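You operate a simulated robot arm through the tools that you are given. There is no shell and no other tool. Be economical: measure what you need, move in short steps, check, and stop when the job is done.

You are at the controls of a simulated two-armed robot. One attempt, no reset.

## Task
Pick up the sealant cartridge from the top of the washing table with one hand, pass it to the other hand and put it on the upper shelf of the green cart.

The check looks at the end state, three seconds after you hand in, the way a careful person would. Anything else that was tipped, shoved, dropped, spilled or broken makes it a failure.

## Robot
Two 6-joint arms with two-finger parallel grippers on one trunk, on a base that drives. Base frame: it is fixed to the floor where the robot stands at the start and does not move with it; the origin is under the middle of the robot, x ahead of it, y to its left, z up; the surface under the hand at the start is at about z = 0.86. Lengths are in m, angles in rad, forces in N, time in s.
The left shoulder is at the start at [-0.096, 0.177, 0.781], the right one opposite. With the tool pointing down near the work surface each hand reaches from about 0.1 to 0.68 m from the robot's upright axis, wherever it stands, measured 20 degrees to its own side. Places, roughly: upper shelf of the green cart [-0.1, 3.1, 0.7]. Payload 1.57 kg a hand.
The tool frame of a hand sits at the grasp point between the pads (the TCP): z along the fingers, y along the line on which they close. The tips reach 0.03 m beyond it. Largest opening 0.08 m; finger width 0.017, thickness 0.012; the body of the gripper, 0.04 by 0.082 m, starts 0.08 m behind the TCP.
Orientation is told as [roll, pitch, yaw] about the base's x, y, z axes, in that order, counted from this pose: with the fingers straight down and closing along the base's y, the tool's x points along the base's -x, its y along +y and its z along -z.

## Interface
- The arms move only by the tool step_arm. It takes "left_steps", "right_steps" or both (then of equal length, played together; a hand with none holds still); each is a list of rows, each a list of 7 numbers: the shift along the tool's x, y, z in mm, then the turn, a rotation vector about the tool's x, y, z in rad, then the opening in per cent of the stroke, from 0 (shut) to 100 (fully open). In form: [[x, y, z, ax, ay, az, claw], ...]. A call has 1 to 8 rows; each row shifts and turns the commanded pose from where the row before left it, along the tool's axes as they then stand. Rows are played at 5 a second. More than 0.05 m and 0.15 rad between two rows, or a gripper value outside its range, and nothing of the call is played. Where a pose cannot be reached the arm comes as near as it can. A force on the tool above 40 N (or 10 N above the force at the start of the call, whichever is more), or a blocked arm, ends the call early, and 0.2 s more pass. The fingers move at their own pace (about 0.072 m/s each) and stop on an object; they squeeze with about 40 N. The grip force told is the motor's: it shows also when the fingers shut on nothing. Time passes only in rows, and 0.2 s behind the last, so rows that do not move let the fingers close. The reply holds the time, the measured pose of the TCP, the force on the tool along the base axes, the opening and the grip force, in the units named above and with some noise, with the torque about the TCP (base axes, N m) and any sound that the robot's microphone picked up, and new pictures: "views" is both (left out), scene, wrist or none (wrist: the cameras of the hands that moved).
- Cameras (640 x 400 px; columns grow to the right, rows downward): "scene" is now at [0.0325, 0.0282, 1.5047]; the picture's right is [0.37, -0.93, 0.00], its down [-0.68, -0.27, -0.68] and it looks along [0.63, 0.25, -0.73] (base axes); focal length 266 px, centre (320, 200). "left" rides on the left gripper at [0.072, 0.007, -0.122] in its tool frame; the picture's right is [-0.09, 1.00, 0.00], its down [-0.84, -0.08, -0.54] and it looks along [-0.54, -0.05, 0.84] (tool axes); focal length 238 px, centre (320, 200). "right" rides on the right gripper at [0.072, -0.007, -0.122] in its tool frame; the picture's right is [0.09, 1.00, 0.00], its down [-0.84, 0.08, -0.54] and it looks along [-0.54, 0.05, 0.84] (tool axes); focal length 238 px, centre (320, 200). There is no depth. A picture from a camera that has moved, and an enlarged one, comes with that camera's place and axes in the base frame and with its lens.
- raise_lower(by): slides the trunk up (or, below 0, down) by that many m; the arms and the scene camera ride with it, the base frame stays. It gives what a move gives, with no picture.
- steer(legs): drives the robot by 1 to 6 legs, each [ahead, left, turn to the left] in m, m and rad, along the robot's own axes; the way and the turn of a leg run together, so that a leg with both is an arc; at most 1.5 m and 3.142 rad a leg. The arms and the cameras ride along, it lands a little off, and it stops where it bumps. It gives what a move gives, and a new picture of the scene camera.
- aim_head(pan, tilt): turns the head with the scene camera to pan (to the left, within 2.496 rad either way) and tilt (down, from -0.506 to 1.204), counted from straight ahead of the robot. It gives what a move gives, and a new picture of the scene camera.
- inspect(camera, box): a new picture of the part [left, top, right, bottom] of that camera's present view, enlarged. No time passes.
- hand_in(): hands the job in; it is judged then, once.

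Work in short steps. Places have to be worked out from the pictures, the camera data and where the tool is seen: move nearer, look again, correct. Check each grasp and each placing, and mend what went wrong. You have 120 turns and 260 pictures in all, those below and enlarged ones among them. Open the grippers and draw the arms clear of the work before you hand the job in, unless the task says otherwise; then end with one line.

The tools are called after ">>>" as a command line: name --argument value ..., lists and objects as JSON in quotes. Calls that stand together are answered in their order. step_arm: Moves the arms, as the interface text tells. Its arguments: {"type":"object","properties":{"left_steps":{"type":"array","items":{"type":"array","items":{"type":"number"}}},"right_steps":{"type":"array","items":{"type":"array","items":{"type":"number"}}},"views":{"type":"string","enum":["both","scene","wrist","none"]}},"required":[]} The other tools are called the same way: raise_lower (by) slides the trunk up or down; steer (legs) drives the base; aim_head (pan, tilt) turns the head that bears the scene camera; inspect (camera, box) takes an enlarged picture of a part of a camera's view; hand_in () hands the job in.

At the start:

```text
t: 0.0
left_tool_pos: [0.4307, 0.3694, 1.1219]
left_orientation: [0.0, 0.0, -0.001]
left_wrist_force: [0.1, 0.6, 0.3]
left_torque: [-0.01, 0.02, 0.0]
left_gripper_width: 0.0798
left_grip_force: 0.1
right_tool_pos: [0.4138, -0.0153, 1.1866]
right_orientation: [-0.001, -0.001, -0.001]
right_wrist_force: [-0.6, -0.2, 0.4]
right_torque: [0.02, -0.02, -0.01]
right_gripper_width: 0.08
right_grip_force: 0.0
trunk travel left (down, up): [-0.225, 0.103]
robot x, y, heading: [-0.0021, 0.0015, -0.002]
head pan, tilt: [0.379, 0.822]
```

scene: 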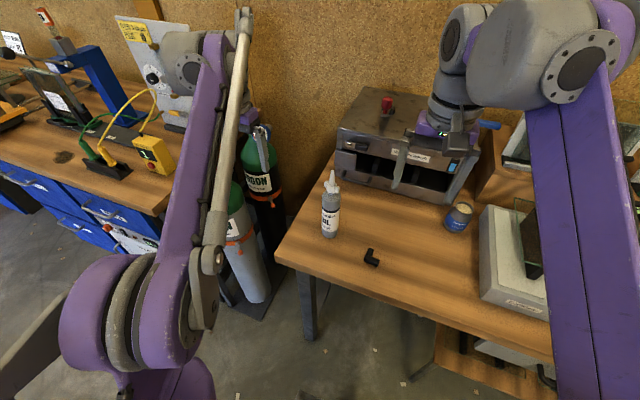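
right: 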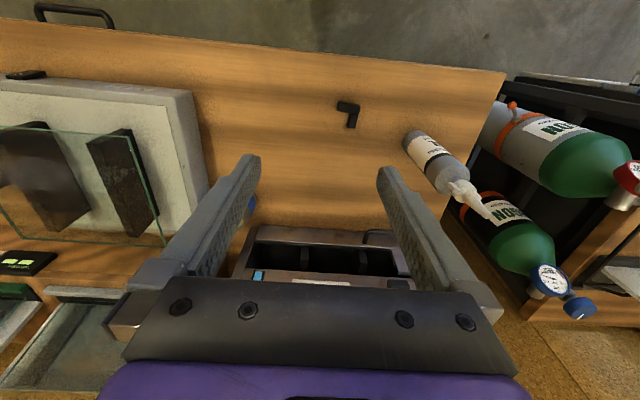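
left: 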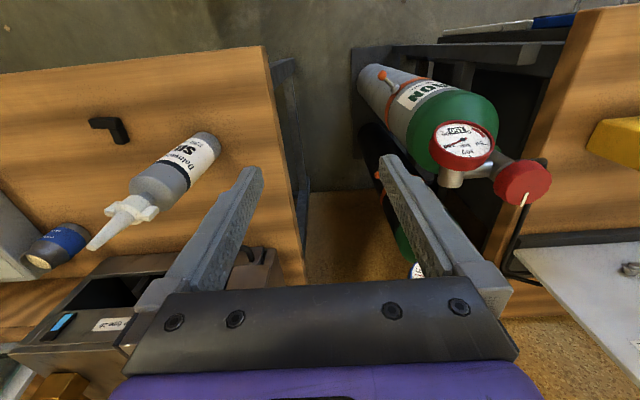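

I put the cartridge upright at about [0.468, 0.175], some 0.245 m tall. I'm zooming in to measure its body before planning the grasp.

>>> inspect --camera "scene" --box '[270, 150, 400, 290]'

>>> inspect --camera "left" --box '[60, 100, 260, 270]'

```text
2.86 times, centred on (335, 220) of scene
camera zoom: at [0.0325, 0.0282, 1.5047], right [0.37, -0.93, 0.0], down [-0.68, -0.27, -0.68], along [0.63, 0.25, -0.73], focal length 761 px, centre (277, 143)
```

zoom: 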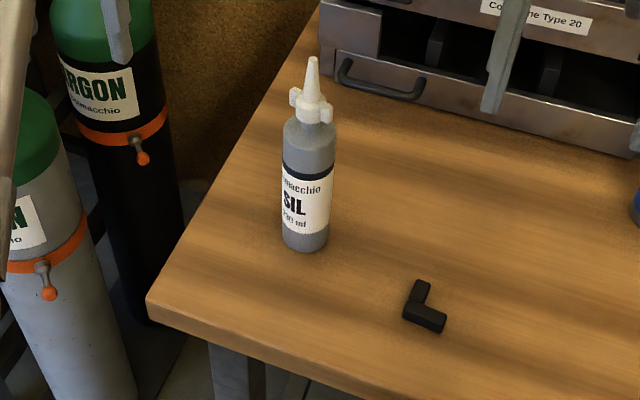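

```text
2.35 times, centred on (160, 185) of left
camera zoom: at [0.3594, 0.3757, 1.243], right [0.09, 1.0, 0.0], down [0.84, -0.08, 0.54], along [0.54, -0.05, -0.84], focal length 561 px, centre (696, 235)
```

zoom: 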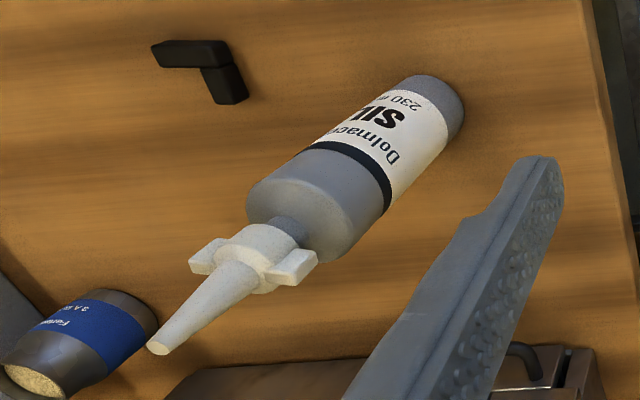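

The cartridge is at about [0.470, 0.173], with a body about 0.05 m in diameter from z 0.86 to 1.025. The left hand will grip it low, tilted and coming from the left, so I'm turning that hand in place first while the right one moves aside.

>>> step_arm --left_steps '[[0, 0, 0, 0, 0, 0.15, 100], [0, 0, 0, 0, 0, 0.15, 100], [0, 0, 0, 0, 0, 0.15, 100], [0, 0, 0, 0, 0, 0.15, 100], [0, 0, 0, 0, 0, 0.15, 100], [0, 0, 0, 0, 0, 0.15, 100], [0, 0, 0, 0, -0.14, 0, 100], [0, 0, 0, 0, -0.14, 0, 100]]' --right_steps '[[0, -15, 0, 0, 0, 0, 100], [0, -15, 0, 0, 0, 0, 100], [0, -15, 0, 0, 0, 0, 100], [0, -15, 0, 0, 0, 0, 100], [0, -15, 0, 0, 0, 0, 100], [0, -15, 0, 0, 0, 0, 100], [0, -15, 0, 0, 0, 0, 100], [0, -15, 0, 0, 0, 0, 100]]' --views "none"

>>> step_arm --left_steps '[[0, 0, 0, 0, -0.13, 0, 100], [0, 0, 0, 0, -0.13, 0, 100], [0, 0, 0, 0, -0.13, 0, 100], [0, 0, 0, 0, -0.13, 0, 100], [0, 0, 0, 0, 0, 0, 100]]' --views "both"

```text
t: 1.8
left_tool_pos: [0.4309, 0.3688, 1.1212]
left_orientation: [0.0, -0.28, -0.9]
left_wrist_force: [0.2, 0.0, 0.4]
left_torque: [-0.02, 0.04, -0.01]
left_gripper_width: 0.0802
left_grip_force: 0.0
right_tool_pos: [0.4134, -0.1349, 1.1878]
right_orientation: [-0.002, 0.001, 0.0]
right_wrist_force: [-0.3, 0.2, 0.4]
right_torque: [-0.02, -0.01, 0.03]
right_gripper_width: 0.0801
right_grip_force: 0.2
trunk travel left (down, up): [-0.225, 0.103]
robot x, y, heading: [-0.0008, -0.0001, 0.002]
head pan, tilt: [0.379, 0.822]
```

```text
t: 3.0
left_tool_pos: [0.43, 0.368, 1.122]
left_orientation: [0.0, -0.801, -0.901]
left_wrist_force: [0.0, -0.5, -0.7]
left_torque: [0.0, 0.0, -0.02]
left_gripper_width: 0.0802
left_grip_force: 0.0
right_tool_pos: [0.4142, -0.1341, 1.1873]
right_orientation: [0.0, 0.001, 0.0]
right_wrist_force: [0.4, -1.0, 0.0]
right_torque: [-0.02, 0.02, 0.0]
right_gripper_width: 0.08
right_grip_force: 0.0
trunk travel left (down, up): [-0.225, 0.103]
robot x, y, heading: [-0.0007, 0.0024, 0.0]
head pan, tilt: [0.379, 0.822]
camera scene: at [0.0326, 0.0279, 1.5047], right [0.37, -0.93, 0.0], down [-0.68, -0.27, -0.68], along [0.63, 0.25, -0.73], focal length 266 px, centre (320, 200)
camera left: at [0.3507, 0.4805, 1.1547], right [0.82, 0.57, 0.07], down [0.06, -0.2, 0.98], along [0.57, -0.8, -0.2], focal length 238 px, centre (320, 200)
```

scene: 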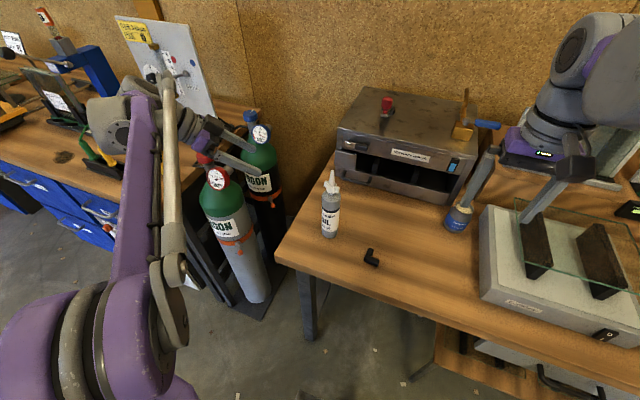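
left: 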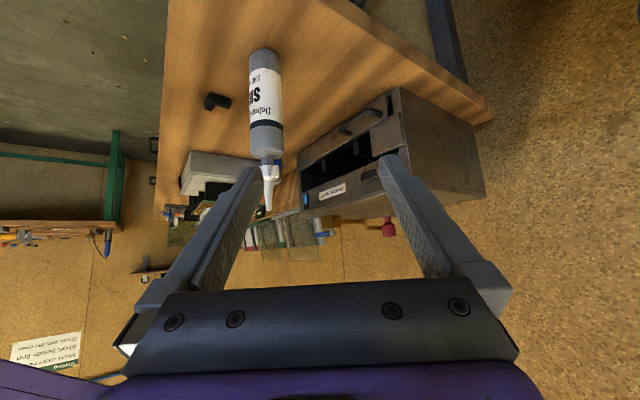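

The cartridge is clearly visible and the hand orientation is as planned. I'm moving to a pre-grasp point 0.14 m back along the finger axis.

>>> step_arm --left_steps '[[4.3, -22.3, 31.1, 0, 0, 0, 100], [4.3, -22.3, 31.1, 0, 0, 0, 100], [4.3, -22.3, 31.1, 0, 0, 0, 100], [4.3, -22.3, 31.1, 0, 0, 0, 100], [0, 0, 0, 0, 0, 0, 100]]' --views "both"

```text
t: 4.2
left_tool_pos: [0.4093, 0.251, 1.0196]
left_orientation: [0.002, -0.803, -0.898]
left_wrist_force: [-0.1, -0.3, -0.1]
left_torque: [0.01, 0.0, 0.01]
left_gripper_width: 0.08
left_grip_force: 0.0
right_tool_pos: [0.415, -0.1346, 1.1862]
right_orientation: [0.001, 0.0, -0.001]
right_wrist_force: [-0.5, -0.4, 0.2]
right_torque: [0.03, -0.03, 0.03]
right_gripper_width: 0.0801
right_grip_force: 0.0
trunk travel left (down, up): [-0.225, 0.103]
robot x, y, heading: [0.0009, -0.0011, -0.001]
head pan, tilt: [0.379, 0.822]
camera scene: at [0.0326, 0.0285, 1.5047], right [0.37, -0.93, 0.0], down [-0.68, -0.27, -0.68], along [0.63, 0.25, -0.73], focal length 266 px, centre (320, 200)
camera left: at [0.3296, 0.3632, 1.0537], right [0.82, 0.57, 0.07], down [0.06, -0.2, 0.98], along [0.57, -0.8, -0.2], focal length 238 px, centre (320, 200)
```

scene: 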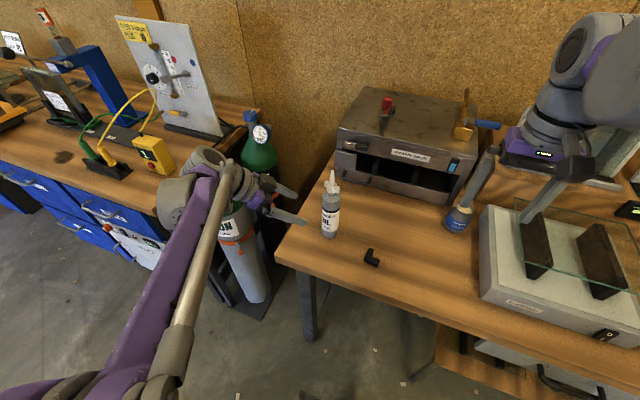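
left: 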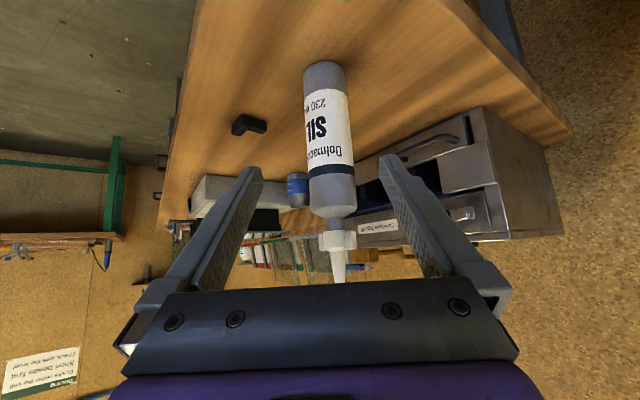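

The cartridge is centred between the fingers and re-measures at [0.472, 0.174]. I'm advancing 0.137 m along the fingers with them open.

>>> step_arm --left_steps '[[0, 0.2, 27.4, 0, 0, 0, 100], [-0.3, 0.2, 27.4, 0, 0, 0, 100], [-0.3, 0.2, 27.4, 0, 0, 0, 100], [-0.3, 0.3, 27.4, 0, 0, 0, 100], [-0.3, 0.3, 27.4, 0, 0, 0, 100], [0, 0, 0, 0, 0, 0, 100]]' --views "both"

```text
t: 5.6
left_tool_pos: [0.472, 0.1755, 0.9261]
left_orientation: [0.0, -0.8, -0.9]
left_wrist_force: [-0.4, 1.1, 0.5]
left_torque: [-0.01, 0.02, 0.0]
left_gripper_width: 0.0799
left_grip_force: 0.0
right_tool_pos: [0.4133, -0.1345, 1.1877]
right_orientation: [0.001, -0.002, -0.001]
right_wrist_force: [0.5, -0.4, 0.6]
right_torque: [0.0, 0.0, -0.02]
right_gripper_width: 0.0801
right_grip_force: 0.1
trunk travel left (down, up): [-0.225, 0.103]
robot x, y, heading: [0.0004, 0.001, 0.006]
head pan, tilt: [0.379, 0.822]
camera scene: at [0.0321, 0.0283, 1.5047], right [0.37, -0.93, 0.0], down [-0.68, -0.27, -0.68], along [0.63, 0.25, -0.73], focal length 266 px, centre (320, 200)
camera left: at [0.3921, 0.2881, 0.9605], right [0.82, 0.57, 0.07], down [0.06, -0.2, 0.98], along [0.57, -0.8, -0.2], focal length 238 px, centre (320, 200)
```

scene: 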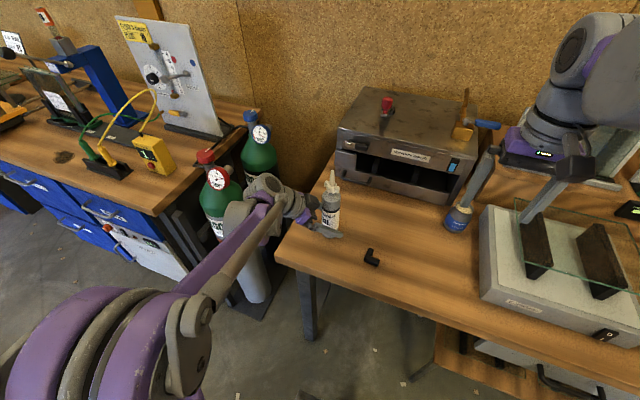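
left: 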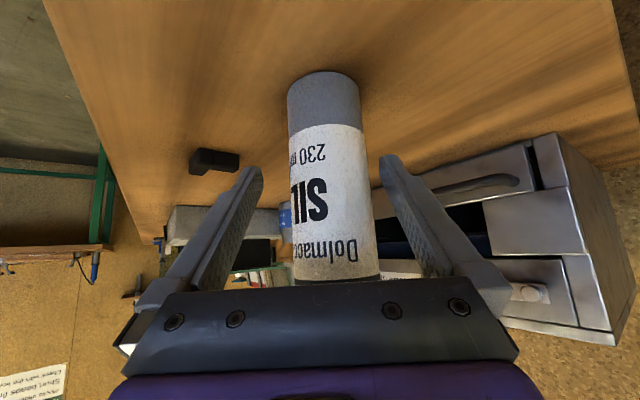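

The cartridge sits about 4 mm towards the +y finger, so I'm nudging to centre it and then closing.

>>> step_arm --left_steps '[[0, 4, 3, 0, 0, 0, 100], [0, 0, 0, 0, 0, 0, 60], [0, 0, 0, 0, 0, 0, 30], [0, 0, 0, 0, 0, 0, 0], [0, 0, 0, 0, 0, 0, 0], [0, 0, 0, 0, 0, 0, 0]]' --views "wrist"

```text
t: 7.0
left_tool_pos: [0.4767, 0.1764, 0.9254]
left_orientation: [-0.001, -0.799, -0.899]
left_wrist_force: [0.4, -0.2, 0.1]
left_torque: [-0.05, -0.01, 0.0]
left_gripper_width: 0.0463
left_grip_force: 40.1
right_tool_pos: [0.4146, -0.1346, 1.1869]
right_orientation: [0.0, -0.002, -0.001]
right_wrist_force: [1.2, -0.4, 0.4]
right_torque: [0.03, -0.01, 0.0]
right_gripper_width: 0.08
right_grip_force: 0.0
trunk travel left (down, up): [-0.225, 0.103]
robot x, y, heading: [0.0024, 0.0013, -0.001]
head pan, tilt: [0.379, 0.822]
camera left: at [0.3971, 0.2891, 0.9586], right [0.82, 0.57, 0.07], down [0.06, -0.2, 0.98], along [0.57, -0.8, -0.2], focal length 238 px, centre (320, 200)
```

left: 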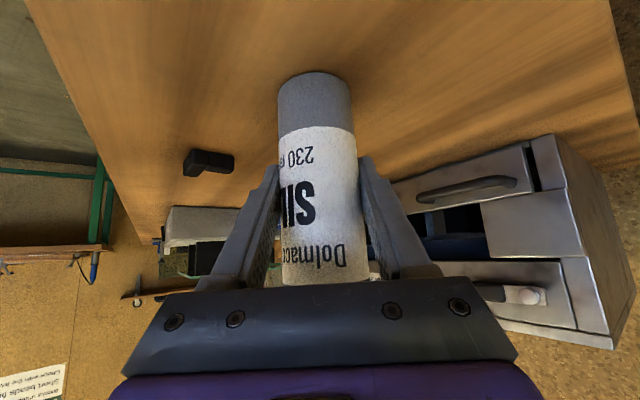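

Gripped at 46 mm with 40 N. I'm lifting it straight up by 0.16 m.

>>> step_arm --left_steps '[[-14.3, 0, -13.9, 0, 0, 0, 0], [-28.7, 0, -27.9, 0, 0, 0, 0], [-28.7, 0, -27.9, 0, 0, 0, 0], [-28.7, 0, -27.9, 0, 0, 0, 0], [-14.3, 0, -13.9, 0, 0, 0, 0], [0, 0, 0, 0, 0, 0, 0]]' --views "both"

```text
t: 8.4
left_tool_pos: [0.4771, 0.1764, 1.0846]
left_orientation: [-0.001, -0.8, -0.9]
left_wrist_force: [-0.4, -0.1, -2.8]
left_torque: [0.01, 0.0, -0.01]
left_gripper_width: 0.0467
left_grip_force: 40.2
right_tool_pos: [0.4138, -0.1345, 1.1868]
right_orientation: [-0.002, 0.001, 0.0]
right_wrist_force: [0.3, -0.6, 0.3]
right_torque: [0.02, -0.02, 0.03]
right_gripper_width: 0.0798
right_grip_force: 0.2
trunk travel left (down, up): [-0.225, 0.103]
robot x, y, heading: [0.0004, 0.0006, -0.004]
head pan, tilt: [0.379, 0.822]
camera scene: at [0.0327, 0.0283, 1.5047], right [0.37, -0.93, 0.0], down [-0.68, -0.27, -0.68], along [0.63, 0.25, -0.73], focal length 266 px, centre (320, 200)
camera left: at [0.3963, 0.289, 1.1188], right [0.82, 0.57, 0.07], down [0.06, -0.2, 0.98], along [0.57, -0.8, -0.2], focal length 238 px, centre (320, 200)
```

scene: 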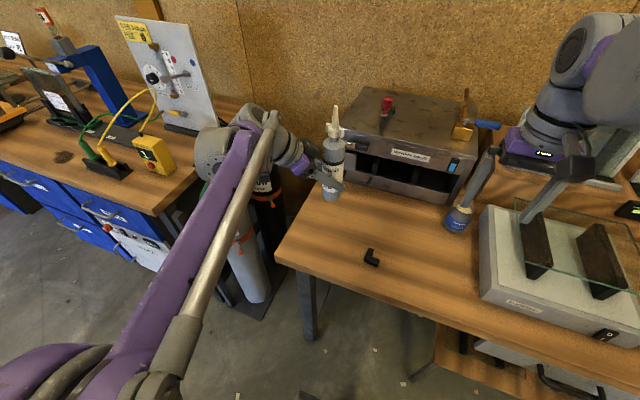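
left: 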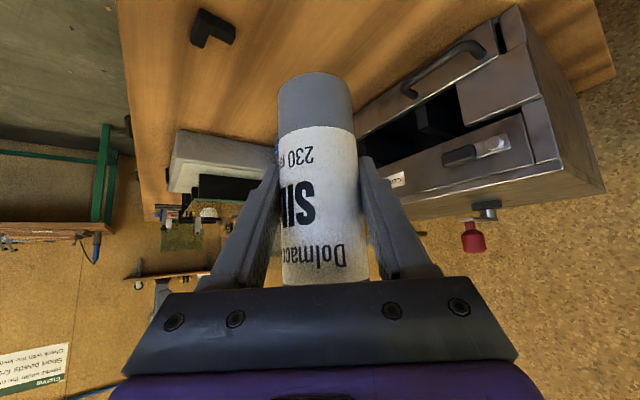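

The cartridge is held upright and the force shows about 2.8 N of weight. I'm bringing it to the middle at about [0.40, 0.08, 1.15] while turning the right hand to mirror the left.

>>> step_arm --left_steps '[[-6.6, -12, -2.5, 0, 0, 0, 0], [-13.2, -24.1, -5.1, 0, 0, 0, 0], [-13.2, -24.1, -5.1, 0, 0, 0, 0], [-13.2, -24.1, -5.1, 0, 0, 0, 0], [-13.2, -24.1, -5.1, 0, 0, 0, 0], [-6.6, -12, -2.5, 0, 0, 0, 0]]' --right_steps '[[0, -20, -10, 0, 0, -0.15, 100], [0, 0, -10, 0, 0, -0.15, 100], [0, 0, -10, 0, 0, -0.15, 100], [0, 0, -10, 0, 0, -0.15, 100], [0, 0, -10, 0, 0, -0.15, 100], [0, 0, -10, 0, 0, -0.15, 100]]' --views "none"

>>> step_arm --right_steps '[[0, 0, 0, 0, -0.14, 0, 100], [0, 0, 0, 0, -0.14, 0, 100], [0, 0, 0, 0, -0.13, 0, 100], [0, 0, 0, 0, -0.13, 0, 100], [0, 0, 0, 0, -0.13, 0, 100], [0, 0, 0, 0, -0.13, 0, 100], [0, 0, 0, 0, 0, 0, 100]]' --views "both"

```text
t: 9.8
left_tool_pos: [0.3992, 0.0805, 1.1482]
left_orientation: [0.0, -0.798, -0.901]
left_wrist_force: [-0.6, 0.0, -3.5]
left_torque: [0.04, 0.04, 0.01]
left_gripper_width: 0.0468
left_grip_force: 40.4
right_tool_pos: [0.4101, -0.1548, 1.2423]
right_orientation: [-0.002, -0.003, 0.902]
right_wrist_force: [-0.2, -0.3, 0.5]
right_torque: [0.0, 0.0, -0.01]
right_gripper_width: 0.0801
right_grip_force: 0.1
right hand out of reach, approached as far as the arm can: row 6
trunk travel left (down, up): [-0.225, 0.103]
robot x, y, heading: [-0.0015, 0.0017, -0.001]
head pan, tilt: [0.379, 0.822]
```

```text
t: 11.4
left_tool_pos: [0.4002, 0.0808, 1.1484]
left_orientation: [0.001, -0.8, -0.899]
left_wrist_force: [0.0, -0.5, -3.2]
left_torque: [0.01, 0.0, -0.02]
left_gripper_width: 0.0464
left_grip_force: 40.1
right_tool_pos: [0.4103, -0.1554, 1.2412]
right_orientation: [-0.001, -0.801, 0.9]
right_wrist_force: [-0.5, -0.7, 0.0]
right_torque: [-0.01, -0.01, -0.03]
right_gripper_width: 0.08
right_grip_force: 0.0
trunk travel left (down, up): [-0.225, 0.103]
robot x, y, heading: [-0.0005, 0.0002, 0.002]
head pan, tilt: [0.379, 0.822]
camera scene: at [0.033, 0.0283, 1.5047], right [0.37, -0.93, 0.0], down [-0.68, -0.27, -0.68], along [0.63, 0.25, -0.73], focal length 266 px, centre (320, 200)
camera right: at [0.3297, -0.2661, 1.275], right [-0.82, 0.57, -0.07], down [0.06, 0.2, 0.98], along [0.57, 0.8, -0.2], focal length 238 px, centre (320, 200)
```

scene: 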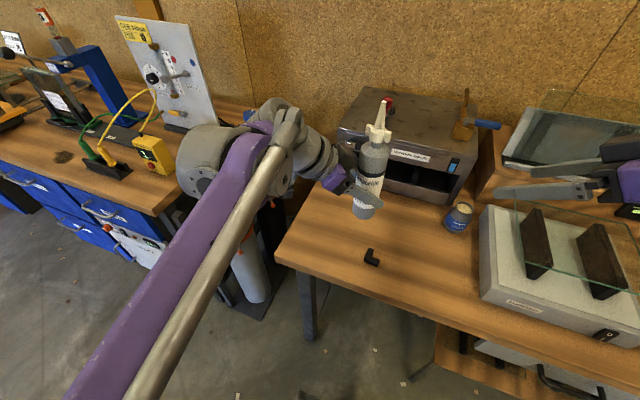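
right: 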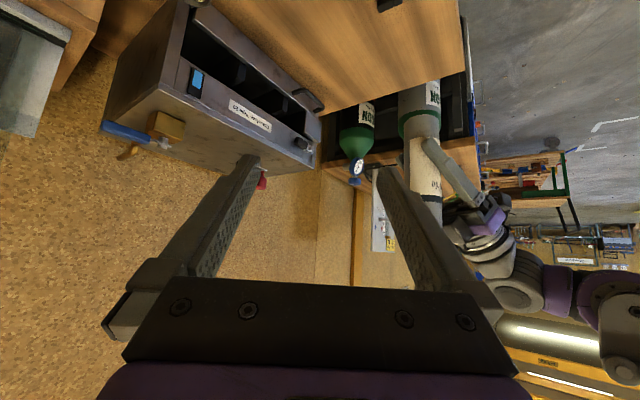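

The current azimuths would run the right fingers into the left palm, so the hands need to be opposed. I'm turning the left hand (with the cartridge) to yaw -1.5, and the right to yaw +1.5 and nearly horizontal.

>>> step_arm --left_steps '[[0, 0, 0, 0.1075, 0, 0.1045, 0], [0, 0, 0, 0.1075, 0, 0.1045, 0], [0, 0, 0, 0.1075, 0, 0.1045, 0], [0, 0, 0, 0.1075, 0, 0.1045, 0], [9.9, -1, 30.5, 0, 0, 0, 0], [9.9, -1, 30.5, 0, 0, 0, 0], [9.9, -1, 30.5, 0, 0, 0, 0], [0, 0, 0, 0, 0, 0, 0]]' --right_steps '[[0, 0, 0, -0.1075, 0, -0.1045, 100], [0, 0, 0, -0.1075, 0, -0.1045, 100], [0, 0, 0, -0.1075, 0, -0.1045, 100], [0, 0, 0, -0.1075, 0, -0.1045, 100], [0, 0, 0, 0, -0.14, 0, 100], [0, 0, 0, 0, -0.14, 0, 100], [0, 0, 0, 0, -0.14, 0, 100], [0, 0, 0, 0, -0.14, 0, 100]]' --views "both"

```text
t: 13.2
left_tool_pos: [0.3981, 0.0324, 1.0636]
left_orientation: [0.0, -0.798, -1.499]
left_wrist_force: [-1.0, -0.5, -3.5]
left_torque: [0.01, -0.02, 0.03]
left_gripper_width: 0.0467
left_grip_force: 40.0
right_tool_pos: [0.4099, -0.1549, 1.2414]
right_orientation: [-0.006, -1.363, 1.504]
right_wrist_force: [0.6, -0.1, -0.2]
right_torque: [0.03, -0.04, 0.0]
right_gripper_width: 0.0797
right_grip_force: 0.0
trunk travel left (down, up): [-0.225, 0.103]
robot x, y, heading: [-0.0001, -0.0004, 0.006]
head pan, tilt: [0.379, 0.822]
camera scene: at [0.0327, 0.0281, 1.5047], right [0.37, -0.93, 0.0], down [-0.68, -0.27, -0.68], along [0.63, 0.25, -0.73], focal length 266 px, centre (320, 200)
camera right: at [0.4069, -0.2891, 1.1964], right [-0.99, 0.05, -0.09], down [-0.1, -0.35, 0.93], along [0.02, 0.94, 0.35], focal length 238 px, centre (320, 200)
camera left: at [0.3966, 0.1705, 1.0967], right [1.0, 0.01, 0.07], down [-0.06, -0.2, 0.98], along [0.02, -0.98, -0.2], focal length 238 px, centre (320, 200)
```

scene: 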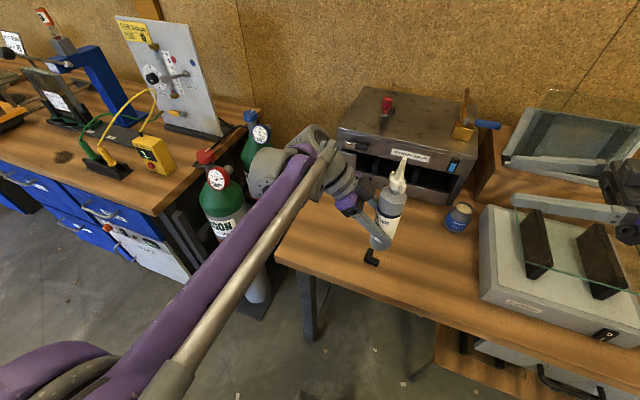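
right: 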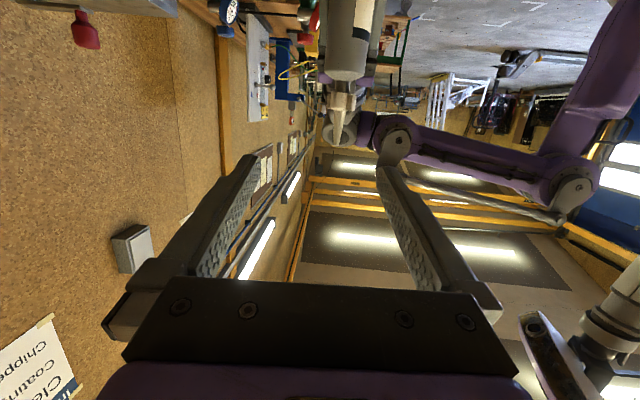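
left: 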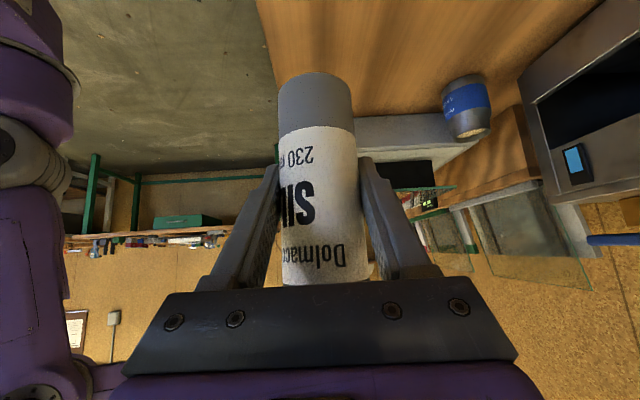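

Both orientations came out as commanded. I'm now lowering the right hand to a pre-grasp 0.13 m in front of the upper body of the cartridge (target [0.398, 0.022, 1.134]).

>>> step_arm --right_steps '[[22.7, 8.2, 21.3, 0, 0, 0, 100], [22.7, 8.2, 21.3, 0, 0, 0, 100], [22.7, 8.2, 21.3, 0, 0, 0, 100], [0, 0, 0, 0, 0, 0, 100]]' --views "both"

```text
t: 14.2
left_tool_pos: [0.3989, 0.033, 1.0624]
left_orientation: [0.001, -0.801, -1.499]
left_wrist_force: [0.0, -0.1, -3.4]
left_torque: [0.06, -0.03, -0.02]
left_gripper_width: 0.0464
left_grip_force: 39.3
right_tool_pos: [0.389, -0.105, 1.1617]
right_orientation: [-0.003, -1.36, 1.502]
right_wrist_force: [0.1, 0.3, 0.4]
right_torque: [-0.02, -0.02, -0.02]
right_gripper_width: 0.08
right_grip_force: 0.1
trunk travel left (down, up): [-0.225, 0.103]
robot x, y, heading: [0.0005, 0.0002, 0.001]
head pan, tilt: [0.379, 0.822]
camera scene: at [0.0328, 0.0281, 1.5047], right [0.37, -0.93, 0.0], down [-0.68, -0.27, -0.68], along [0.63, 0.25, -0.73], focal length 266 px, centre (320, 200)
camera right: at [0.385, -0.2387, 1.1167], right [-0.99, 0.05, -0.09], down [-0.1, -0.35, 0.93], along [0.02, 0.94, 0.35], focal length 238 px, centre (320, 200)
```

scene: 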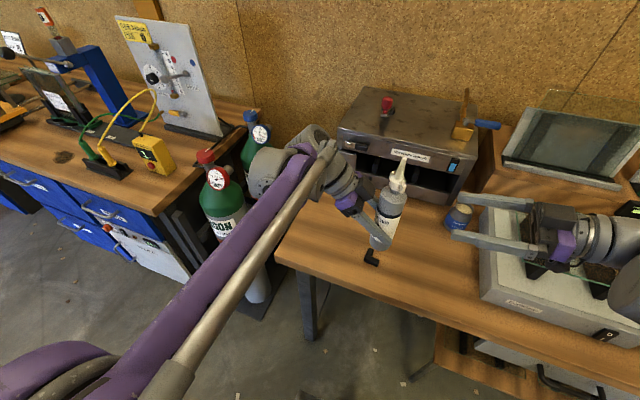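
right: 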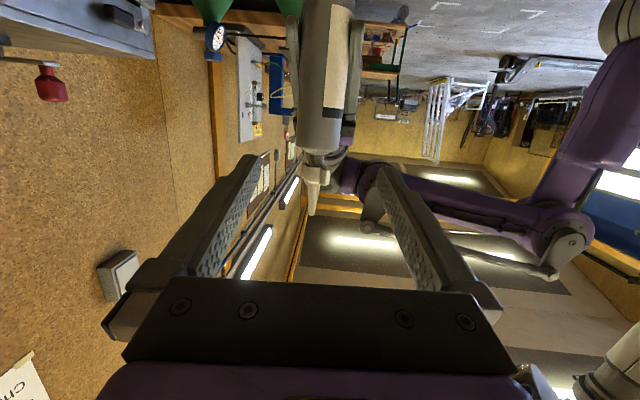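

The cartridge body top reads at about z 1.155 and its axis at x≈0.397, which matches the plan. I'm advancing the right hand 0.13 m along its fingers, still open.

>>> step_arm --right_steps '[[0, 0, 30, 0, 0, 0, 100], [0, 0, 30, 0, 0, 0, 100], [0, 0, 25, 0, 0, 0, 100], [0, 0, 25, 0, 0, 0, 100], [0, 0, 20, 0, 0, 0, 100], [0, 0, 0, 0, 0, 0, 100]]' --views "both"

>>> inspect --camera "scene" --box '[310, 120, 510, 280]'

```text
t: 15.6
left_tool_pos: [0.399, 0.0336, 1.0633]
left_orientation: [-0.001, -0.799, -1.498]
left_wrist_force: [0.4, -0.2, -2.2]
left_torque: [0.04, 0.01, -0.01]
left_gripper_width: 0.0465
left_grip_force: 40.1
right_tool_pos: [0.3983, 0.021, 1.1336]
right_orientation: [-0.003, -1.361, 1.504]
right_wrist_force: [0.2, -0.2, 0.0]
right_torque: [0.04, 0.03, -0.03]
right_gripper_width: 0.0801
right_grip_force: 0.0
trunk travel left (down, up): [-0.225, 0.103]
robot x, y, heading: [-0.0004, -0.0009, 0.005]
head pan, tilt: [0.379, 0.822]
camera scene: at [0.0326, 0.0281, 1.5047], right [0.37, -0.93, 0.0], down [-0.68, -0.27, -0.68], along [0.63, 0.25, -0.73], focal length 266 px, centre (320, 200)
camera right: at [0.3952, -0.1133, 1.089], right [-0.99, 0.05, -0.09], down [-0.1, -0.35, 0.93], along [0.02, 0.94, 0.35], focal length 238 px, centre (320, 200)
```

scene: 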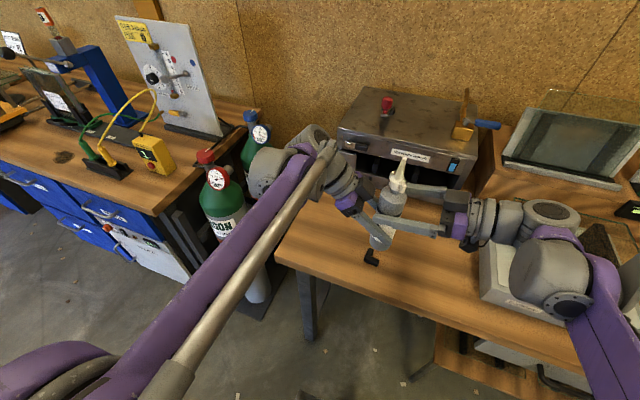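
right: 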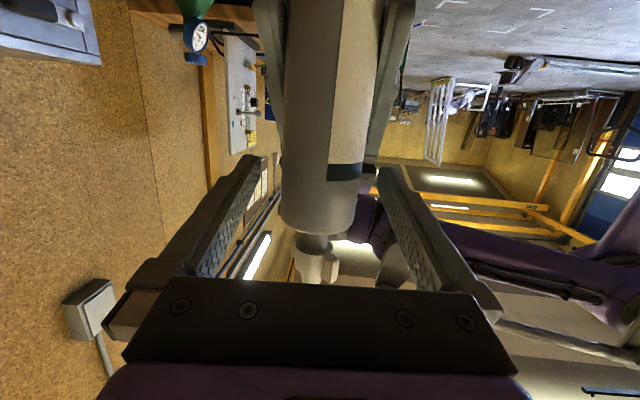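

```text
2.50 times, centred on (410, 200) of scene
camera zoom: at [0.0326, 0.0281, 1.5047], right [0.37, -0.93, 0.0], down [-0.68, -0.27, -0.68], along [0.63, 0.25, -0.73], focal length 666 px, centre (95, 200)
```

zoom: 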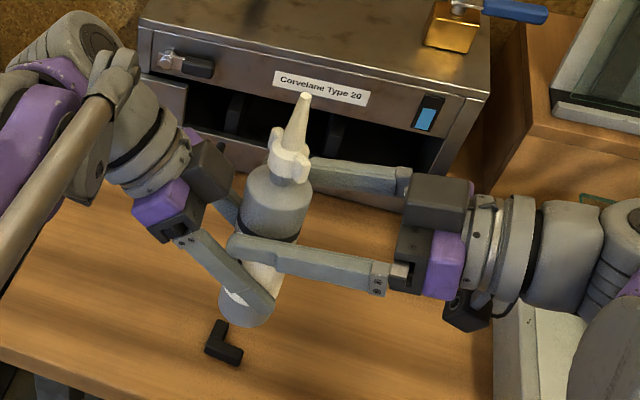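

The right fingers straddle the upper body clear of the left gripper, so I'm closing the right hand.

>>> step_arm --right_steps '[[0, 0, 0, 0, 0, 0, 65], [0, 0, 0, 0, 0, 0, 40], [0, 0, 0, 0, 0, 0, 0], [0, 0, 0, 0, 0, 0, 0], [0, 0, 0, 0, 0, 0, 0], [0, 0, 0, 0, 0, 0, 0]]' --views "none"

>>> inspect --camera "scene" --box '[310, 120, 510, 280]'

```text
t: 17.0
left_tool_pos: [0.399, 0.0338, 1.0644]
left_orientation: [-0.001, -0.8, -1.5]
left_wrist_force: [-0.9, -1.1, -3.4]
left_torque: [0.12, 0.56, -0.23]
left_gripper_width: 0.0466
left_grip_force: 39.6
right_tool_pos: [0.3978, 0.0198, 1.1339]
right_orientation: [-0.005, -1.36, 1.505]
right_wrist_force: [1.3, 1.1, -0.1]
right_torque: [-0.04, -0.7, 0.26]
right_gripper_width: 0.0467
right_grip_force: 39.9
trunk travel left (down, up): [-0.225, 0.103]
robot x, y, heading: [0.0049, 0.0042, 0.002]
head pan, tilt: [0.379, 0.822]
```

```text
2.50 times, centred on (410, 200) of scene
camera zoom: at [0.0327, 0.0282, 1.5047], right [0.37, -0.93, 0.0], down [-0.68, -0.27, -0.68], along [0.63, 0.25, -0.73], focal length 666 px, centre (95, 200)
```

zoom: 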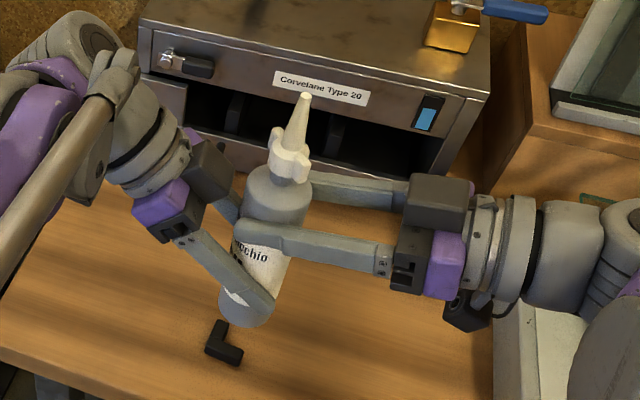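

Both hands hold the cartridge. I'm opening the left hand and withdrawing it along its own fingers.

>>> step_arm --left_steps '[[0, 0, 0, 0, 0, 0, 80], [0, 0, 0, 0, 0, 0, 90], [0, 0, 0, 0, 0, 0, 90], [0, 0, -20, 0, 0, 0, 90], [0, 0, -30, 0, 0, 0, 90], [0, 0, -40, 0, 0, 0, 90], [0, 0, -40, 0, 0, 0, 90]]' --views "both"

>>> inspect --camera "scene" --box '[310, 120, 510, 280]'

```text
t: 18.6
left_tool_pos: [0.3941, 0.1296, 1.1538]
left_orientation: [0.0, -0.8, -1.499]
left_wrist_force: [-1.0, 0.3, 0.3]
left_torque: [0.0, 0.01, -0.01]
left_gripper_width: 0.072
left_grip_force: 0.0
right_tool_pos: [0.3979, 0.0204, 1.1331]
right_orientation: [-0.004, -1.36, 1.5]
right_wrist_force: [-0.9, -0.4, -0.2]
right_torque: [0.0, -0.02, -0.03]
right_gripper_width: 0.0465
right_grip_force: 39.6
trunk travel left (down, up): [-0.225, 0.103]
robot x, y, heading: [0.0008, 0.0005, 0.0]
head pan, tilt: [0.379, 0.822]
camera scene: at [0.0327, 0.0287, 1.5047], right [0.37, -0.93, 0.0], down [-0.68, -0.27, -0.68], along [0.63, 0.25, -0.73], focal length 266 px, centre (320, 200)
camera left: at [0.3903, 0.2672, 1.188], right [1.0, 0.01, 0.07], down [-0.06, -0.2, 0.98], along [0.02, -0.98, -0.2], focal length 238 px, centre (320, 200)
```

scene: 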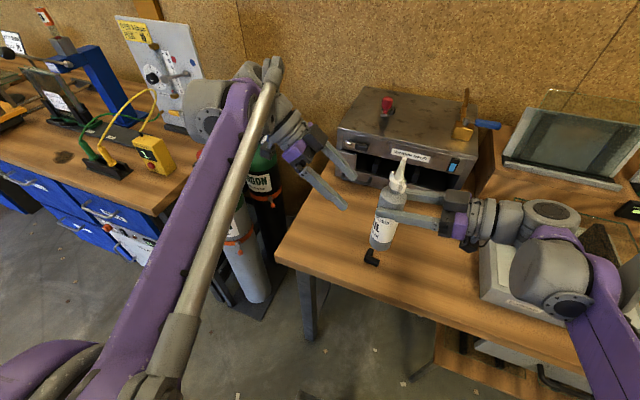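
left: 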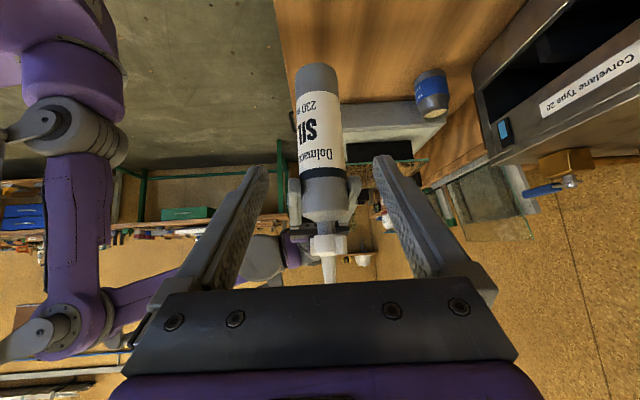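

```text
2.50 times, centred on (410, 200) of scene
camera zoom: at [0.0327, 0.0287, 1.5047], right [0.37, -0.93, 0.0], down [-0.68, -0.27, -0.68], along [0.63, 0.25, -0.73], focal length 666 px, centre (95, 200)
```

zoom: 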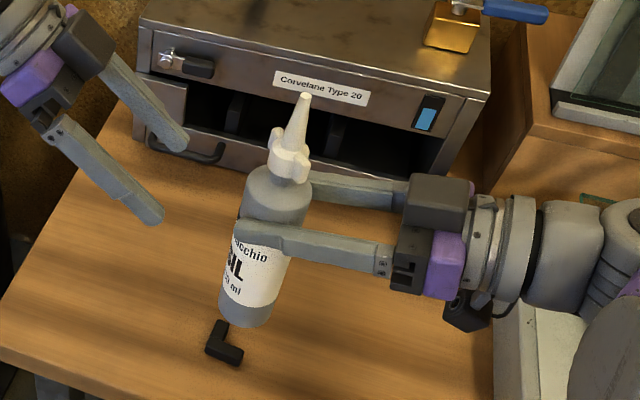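

The handover worked: the right hand holds the cartridge upright and the left is clear. Next I'm looking left for the green cart and the drive route.

>>> aim_head --pan 1.6 --tilt 0.4

>>> aim_head --pan 2.4 --tilt 0.5

```text
t: 20.0
left_tool_pos: [0.393, 0.128, 1.1528]
left_orientation: [0.001, -0.801, -1.499]
left_wrist_force: [-0.4, -0.6, 0.2]
left_torque: [-0.04, 0.0, -0.02]
left_gripper_width: 0.0721
left_grip_force: 0.0
right_tool_pos: [0.3985, 0.0207, 1.1342]
right_orientation: [-0.003, -1.361, 1.503]
right_wrist_force: [-0.2, 0.6, -0.4]
right_torque: [-0.06, -0.02, 0.01]
right_gripper_width: 0.0466
right_grip_force: 40.0
trunk travel left (down, up): [-0.225, 0.103]
robot x, y, heading: [-0.0002, 0.0, -0.001]
head pan, tilt: [1.6, 0.4]
camera scene: at [-0.044, 0.0914, 1.5416], right [1.0, 0.03, 0.0], down [0.01, -0.39, -0.92], along [-0.03, 0.92, -0.39], focal length 266 px, centre (320, 200)
```

scene: 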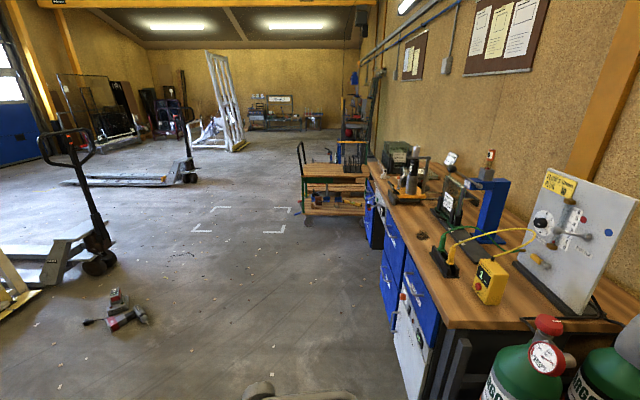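

```text
t: 21.1
left_tool_pos: [0.393, 0.1289, 1.1548]
left_orientation: [-0.001, -0.799, -1.498]
left_wrist_force: [-1.6, 0.1, -0.2]
left_torque: [0.04, 0.01, 0.0]
left_gripper_width: 0.0721
left_grip_force: 0.0
right_tool_pos: [0.3986, 0.0204, 1.1337]
right_orientation: [-0.005, -1.359, 1.502]
right_wrist_force: [0.5, 0.9, 0.4]
right_torque: [0.01, -0.03, -0.01]
right_gripper_width: 0.0465
right_grip_force: 39.8
trunk travel left (down, up): [-0.225, 0.103]
robot x, y, heading: [0.0035, 0.0006, 0.005]
head pan, tilt: [2.4, 0.499]
camera scene: at [-0.1083, 0.0603, 1.5325], right [0.68, 0.74, 0.0], down [0.35, -0.32, -0.88], along [-0.65, 0.59, -0.48], focal length 266 px, centre (320, 200)
```

scene: 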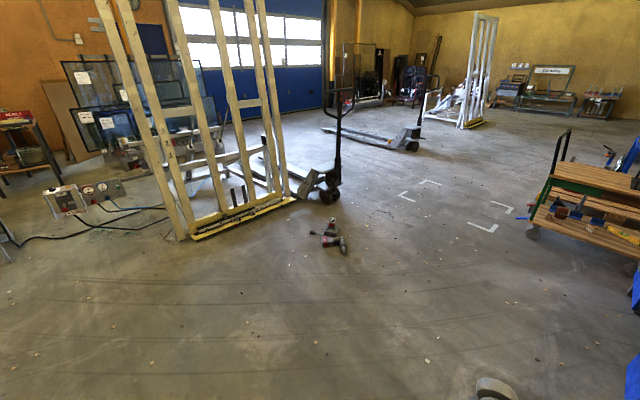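

The cart stands ahead-left near [-0.1, 3.1] with its handle at x≈-0.35, and the floor between is clear. I'm pulling the left hand back a bit more, then backing off, turning left and driving part of the way.

>>> step_arm --left_steps '[[0, 0, -25, 0, 0, 0, 90], [0, 0, -25, 0, 0, 0, 90], [0, 0, -15, 0, 0, 0, 90]]' --views "none"

>>> aim_head --pan 0.0 --tilt 0.6

>>> steer --legs '[[-0.5, 0, 0], [0, 0, 1.571], [1.2, 0, 0]]'

```text
t: 21.9
left_tool_pos: [0.3878, 0.1756, 1.2009]
left_orientation: [0.004, -0.799, -1.499]
left_wrist_force: [-1.1, -0.7, -0.2]
left_torque: [0.01, 0.02, 0.01]
left_gripper_width: 0.0721
left_grip_force: 0.0
right_tool_pos: [0.3994, 0.0195, 1.1335]
right_orientation: [-0.006, -1.359, 1.502]
right_wrist_force: [0.3, -0.3, -0.5]
right_torque: [-0.02, 0.1, 0.01]
right_gripper_width: 0.0464
right_grip_force: 40.4
trunk travel left (down, up): [-0.225, 0.103]
robot x, y, heading: [0.0009, 0.0017, 0.0]
head pan, tilt: [2.4, 0.499]
```

```text
t: 24.1
left_tool_pos: [0.3883, 0.1754, 1.2006]
left_orientation: [0.001, -0.799, -1.499]
left_wrist_force: [-1.2, 0.0, -0.6]
left_torque: [-0.01, 0.03, -0.02]
left_gripper_width: 0.0721
left_grip_force: 0.1
right_tool_pos: [0.3984, 0.0194, 1.1342]
right_orientation: [-0.004, -1.359, 1.502]
right_wrist_force: [-0.1, 0.1, -0.2]
right_torque: [-0.02, 0.01, 0.0]
right_gripper_width: 0.0468
right_grip_force: 40.5
trunk travel left (down, up): [-0.225, 0.103]
robot x, y, heading: [0.0009, 0.0008, -0.005]
head pan, tilt: [0.0, 0.6]
camera scene: at [0.0471, -0.0011, 1.5234], right [0.0, -1.0, 0.0], down [-0.57, 0.0, -0.82], along [0.82, 0.0, -0.57], focal length 266 px, centre (320, 200)
```

scene: 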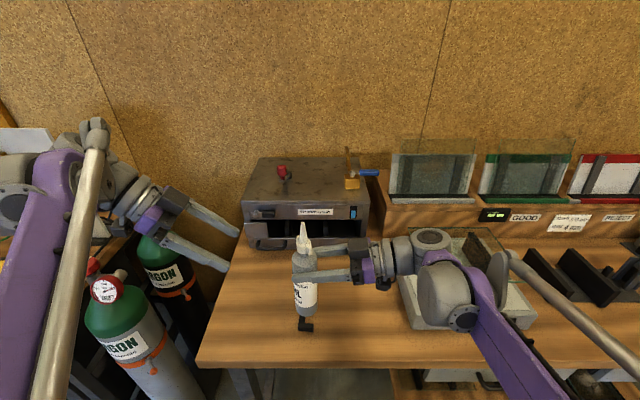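

```text
t: 36.6
left_tool_pos: [-0.6847, 1.5808, 1.2017]
left_orientation: [-0.002, -0.8, 0.079]
left_wrist_force: [-0.2, 0.1, -0.1]
left_torque: [0.03, 0.01, 0.01]
left_gripper_width: 0.0721
left_grip_force: 0.0
right_tool_pos: [-0.5297, 1.5915, 1.1338]
right_orientation: [-0.003, -1.359, 3.079]
right_wrist_force: [0.2, -0.7, 0.9]
right_torque: [0.03, -0.02, 0.0]
right_gripper_width: 0.0465
right_grip_force: 39.9
trunk travel left (down, up): [-0.225, 0.103]
robot x, y, heading: [-0.5055, 1.1907, 1.578]
head pan, tilt: [0.0, 0.6]
camera scene: at [-0.5091, 1.2409, 1.5234], right [1.0, 0.01, 0.0], down [0.0, -0.57, -0.82], along [-0.01, 0.82, -0.57], focal length 266 px, centre (320, 200)
```

scene: 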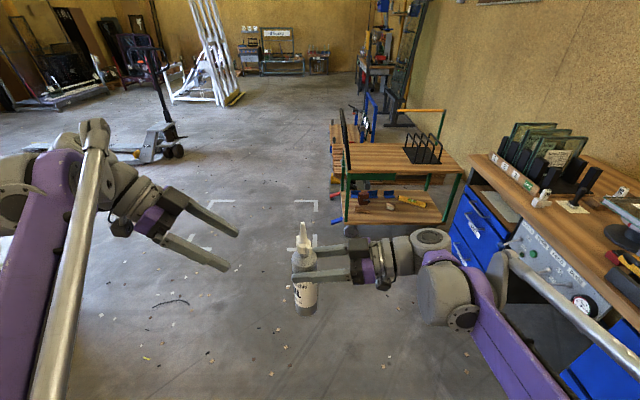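

The cart is in view, with free space on the left part of its upper shelf and a black rack on the right. I'm zooming in to measure.

>>> inspect --camera "scene" --box '[310, 80, 480, 240]'

```text
2.50 times, centred on (395, 160) of scene
camera zoom: at [-0.5091, 1.2409, 1.5234], right [1.0, 0.01, 0.0], down [0.0, -0.57, -0.82], along [-0.01, 0.82, -0.57], focal length 666 px, centre (132, 300)
```

zoom: 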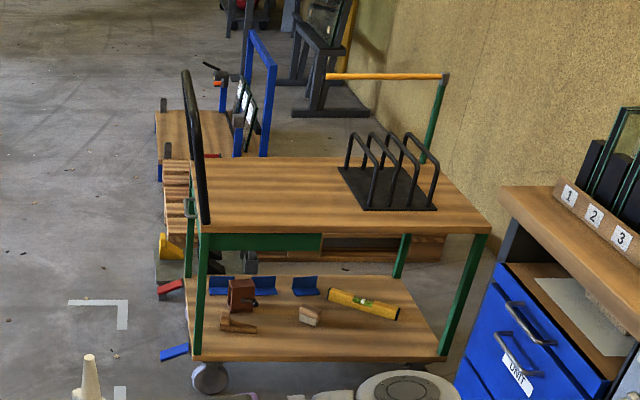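

I measure the upper shelf at roughly x -0.35..0.37, y 2.73..3.2, with the handle on its left side (top near z 1.03), the rack on the right and an open near edge. I'm driving to about [-0.2, 2.2], still heading +y.

>>> steer --legs '[[0.98, -0.31, -0.006]]'

```text
t: 41.9
left_tool_pos: [-0.3792, 2.5638, 1.2012]
left_orientation: [-0.002, -0.8, 0.076]
left_wrist_force: [0.3, -0.4, 0.3]
left_torque: [-0.03, 0.01, 0.0]
left_gripper_width: 0.0721
left_grip_force: 0.0
right_tool_pos: [-0.2248, 2.5735, 1.1337]
right_orientation: [-0.006, -1.36, 3.08]
right_wrist_force: [-0.6, -0.2, 0.2]
right_torque: [-0.03, -0.03, -0.04]
right_gripper_width: 0.0463
right_grip_force: 40.1
trunk travel left (down, up): [-0.225, 0.103]
robot x, y, heading: [-0.2009, 2.177, 1.575]
head pan, tilt: [0.0, 0.6]
camera scene: at [-0.2033, 2.2235, 1.5234], right [1.0, 0.01, 0.0], down [0.0, -0.57, -0.82], along [-0.01, 0.82, -0.57], focal length 266 px, centre (320, 200)
```

scene: 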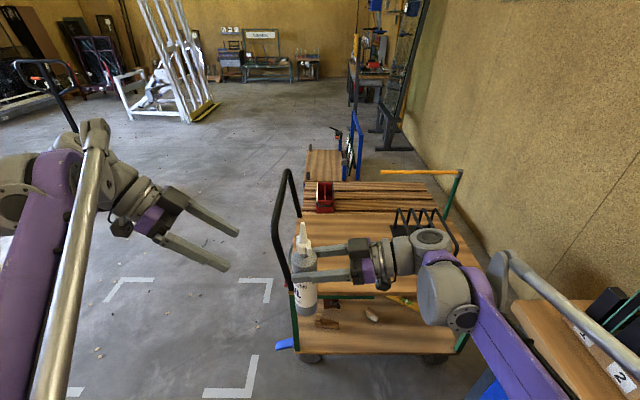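

Closer now. I'm tilting the head down to measure the shelf and its edges accurately.

>>> aim_head --pan 0.0 --tilt 0.85

>>> inspect --camera "scene" --box '[240, 70, 500, 320]'

```text
t: 42.7
left_tool_pos: [-0.3796, 2.5619, 1.2005]
left_orientation: [0.0, -0.8, 0.078]
left_wrist_force: [-0.1, 0.0, 0.2]
left_torque: [-0.01, -0.01, -0.03]
left_gripper_width: 0.072
left_grip_force: 0.0
right_tool_pos: [-0.2232, 2.5742, 1.1342]
right_orientation: [-0.004, -1.36, 3.082]
right_wrist_force: [0.2, 0.0, 0.3]
right_torque: [0.0, -0.01, -0.03]
right_gripper_width: 0.0463
right_grip_force: 40.2
trunk travel left (down, up): [-0.225, 0.103]
robot x, y, heading: [-0.2033, 2.1728, 1.581]
head pan, tilt: [0.0, 0.85]
camera scene: at [-0.2033, 2.213, 1.5025], right [1.0, 0.01, 0.0], down [0.01, -0.75, -0.66], along [0.0, 0.66, -0.75], focal length 266 px, centre (320, 200)
```

scene: 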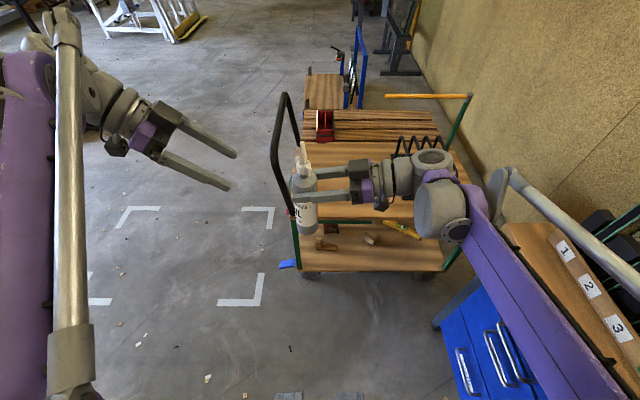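

```text
1.60 times, centred on (370, 195) of scene
camera zoom: at [-0.2033, 2.213, 1.5025], right [1.0, 0.01, 0.0], down [0.01, -0.75, -0.66], along [0.0, 0.66, -0.75], focal length 426 px, centre (240, 208)
```

zoom: 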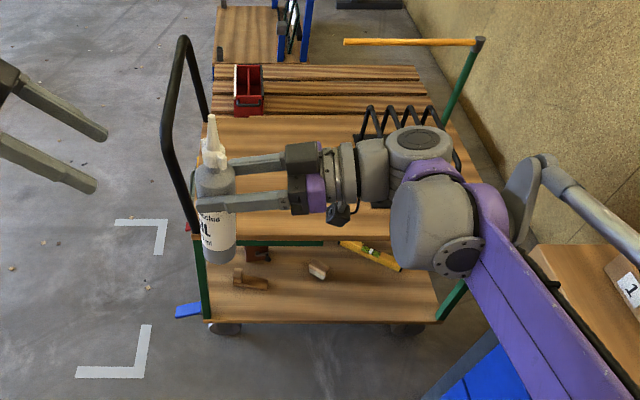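

Triangulating both views and the casters, the shelf's near edge is about y 2.88, its height about 0.62–0.66, and the rack starts at x≈0.17. To keep the wrist off the rack, I'm rotating the right hand about the vertical so its fingers point more ahead.

>>> step_arm --right_steps '[[0, 0, 0, 0.1467, 0, 0.0314, 0], [0, 0, 0, 0.1467, 0, 0.0314, 0], [0, 0, 0, 0.1467, 0, 0.0314, 0], [0, 0, 0, 0.1467, 0, 0.0314, 0], [0, 0, 0, 0.1467, 0, 0.0314, 0], [0, 0, 0, 0.1467, 0, 0.0314, 0], [0, 0, 0, 0, 0, 0, 0]]' --views "both"

```text
t: 44.3
left_tool_pos: [-0.3793, 2.5645, 1.2018]
left_orientation: [-0.001, -0.8, 0.078]
left_wrist_force: [0.3, -0.3, 1.0]
left_torque: [0.04, 0.01, 0.0]
left_gripper_width: 0.072
left_grip_force: 0.0
right_tool_pos: [-0.2251, 2.5737, 1.1342]
right_orientation: [-0.001, -1.362, 2.176]
right_wrist_force: [-0.1, 0.0, 0.1]
right_torque: [-0.01, -0.02, 0.0]
right_gripper_width: 0.0462
right_grip_force: 39.7
trunk travel left (down, up): [-0.225, 0.103]
robot x, y, heading: [-0.1974, 2.1735, 1.574]
head pan, tilt: [0.0, 0.85]
camera scene: at [-0.2033, 2.2134, 1.5025], right [1.0, 0.01, 0.0], down [0.01, -0.75, -0.66], along [0.0, 0.66, -0.75], focal length 266 px, centre (320, 200)
camera right: at [-0.1432, 2.4681, 1.0887], right [-0.81, -0.58, -0.09], down [0.14, -0.34, 0.93], along [-0.57, 0.74, 0.35], focal length 238 px, centre (320, 200)
```

scene: 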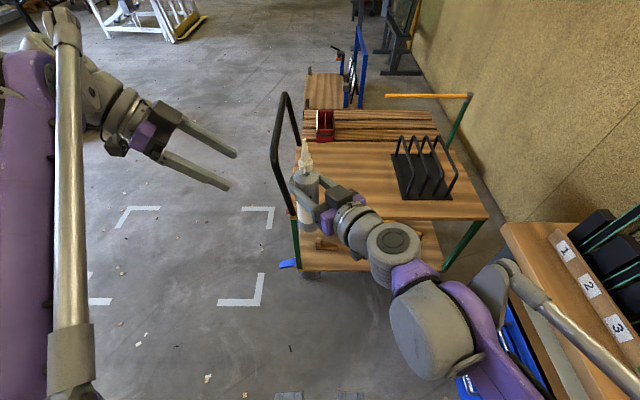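
right: 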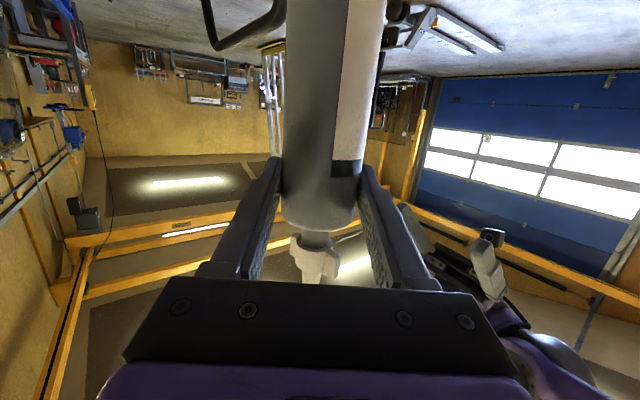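

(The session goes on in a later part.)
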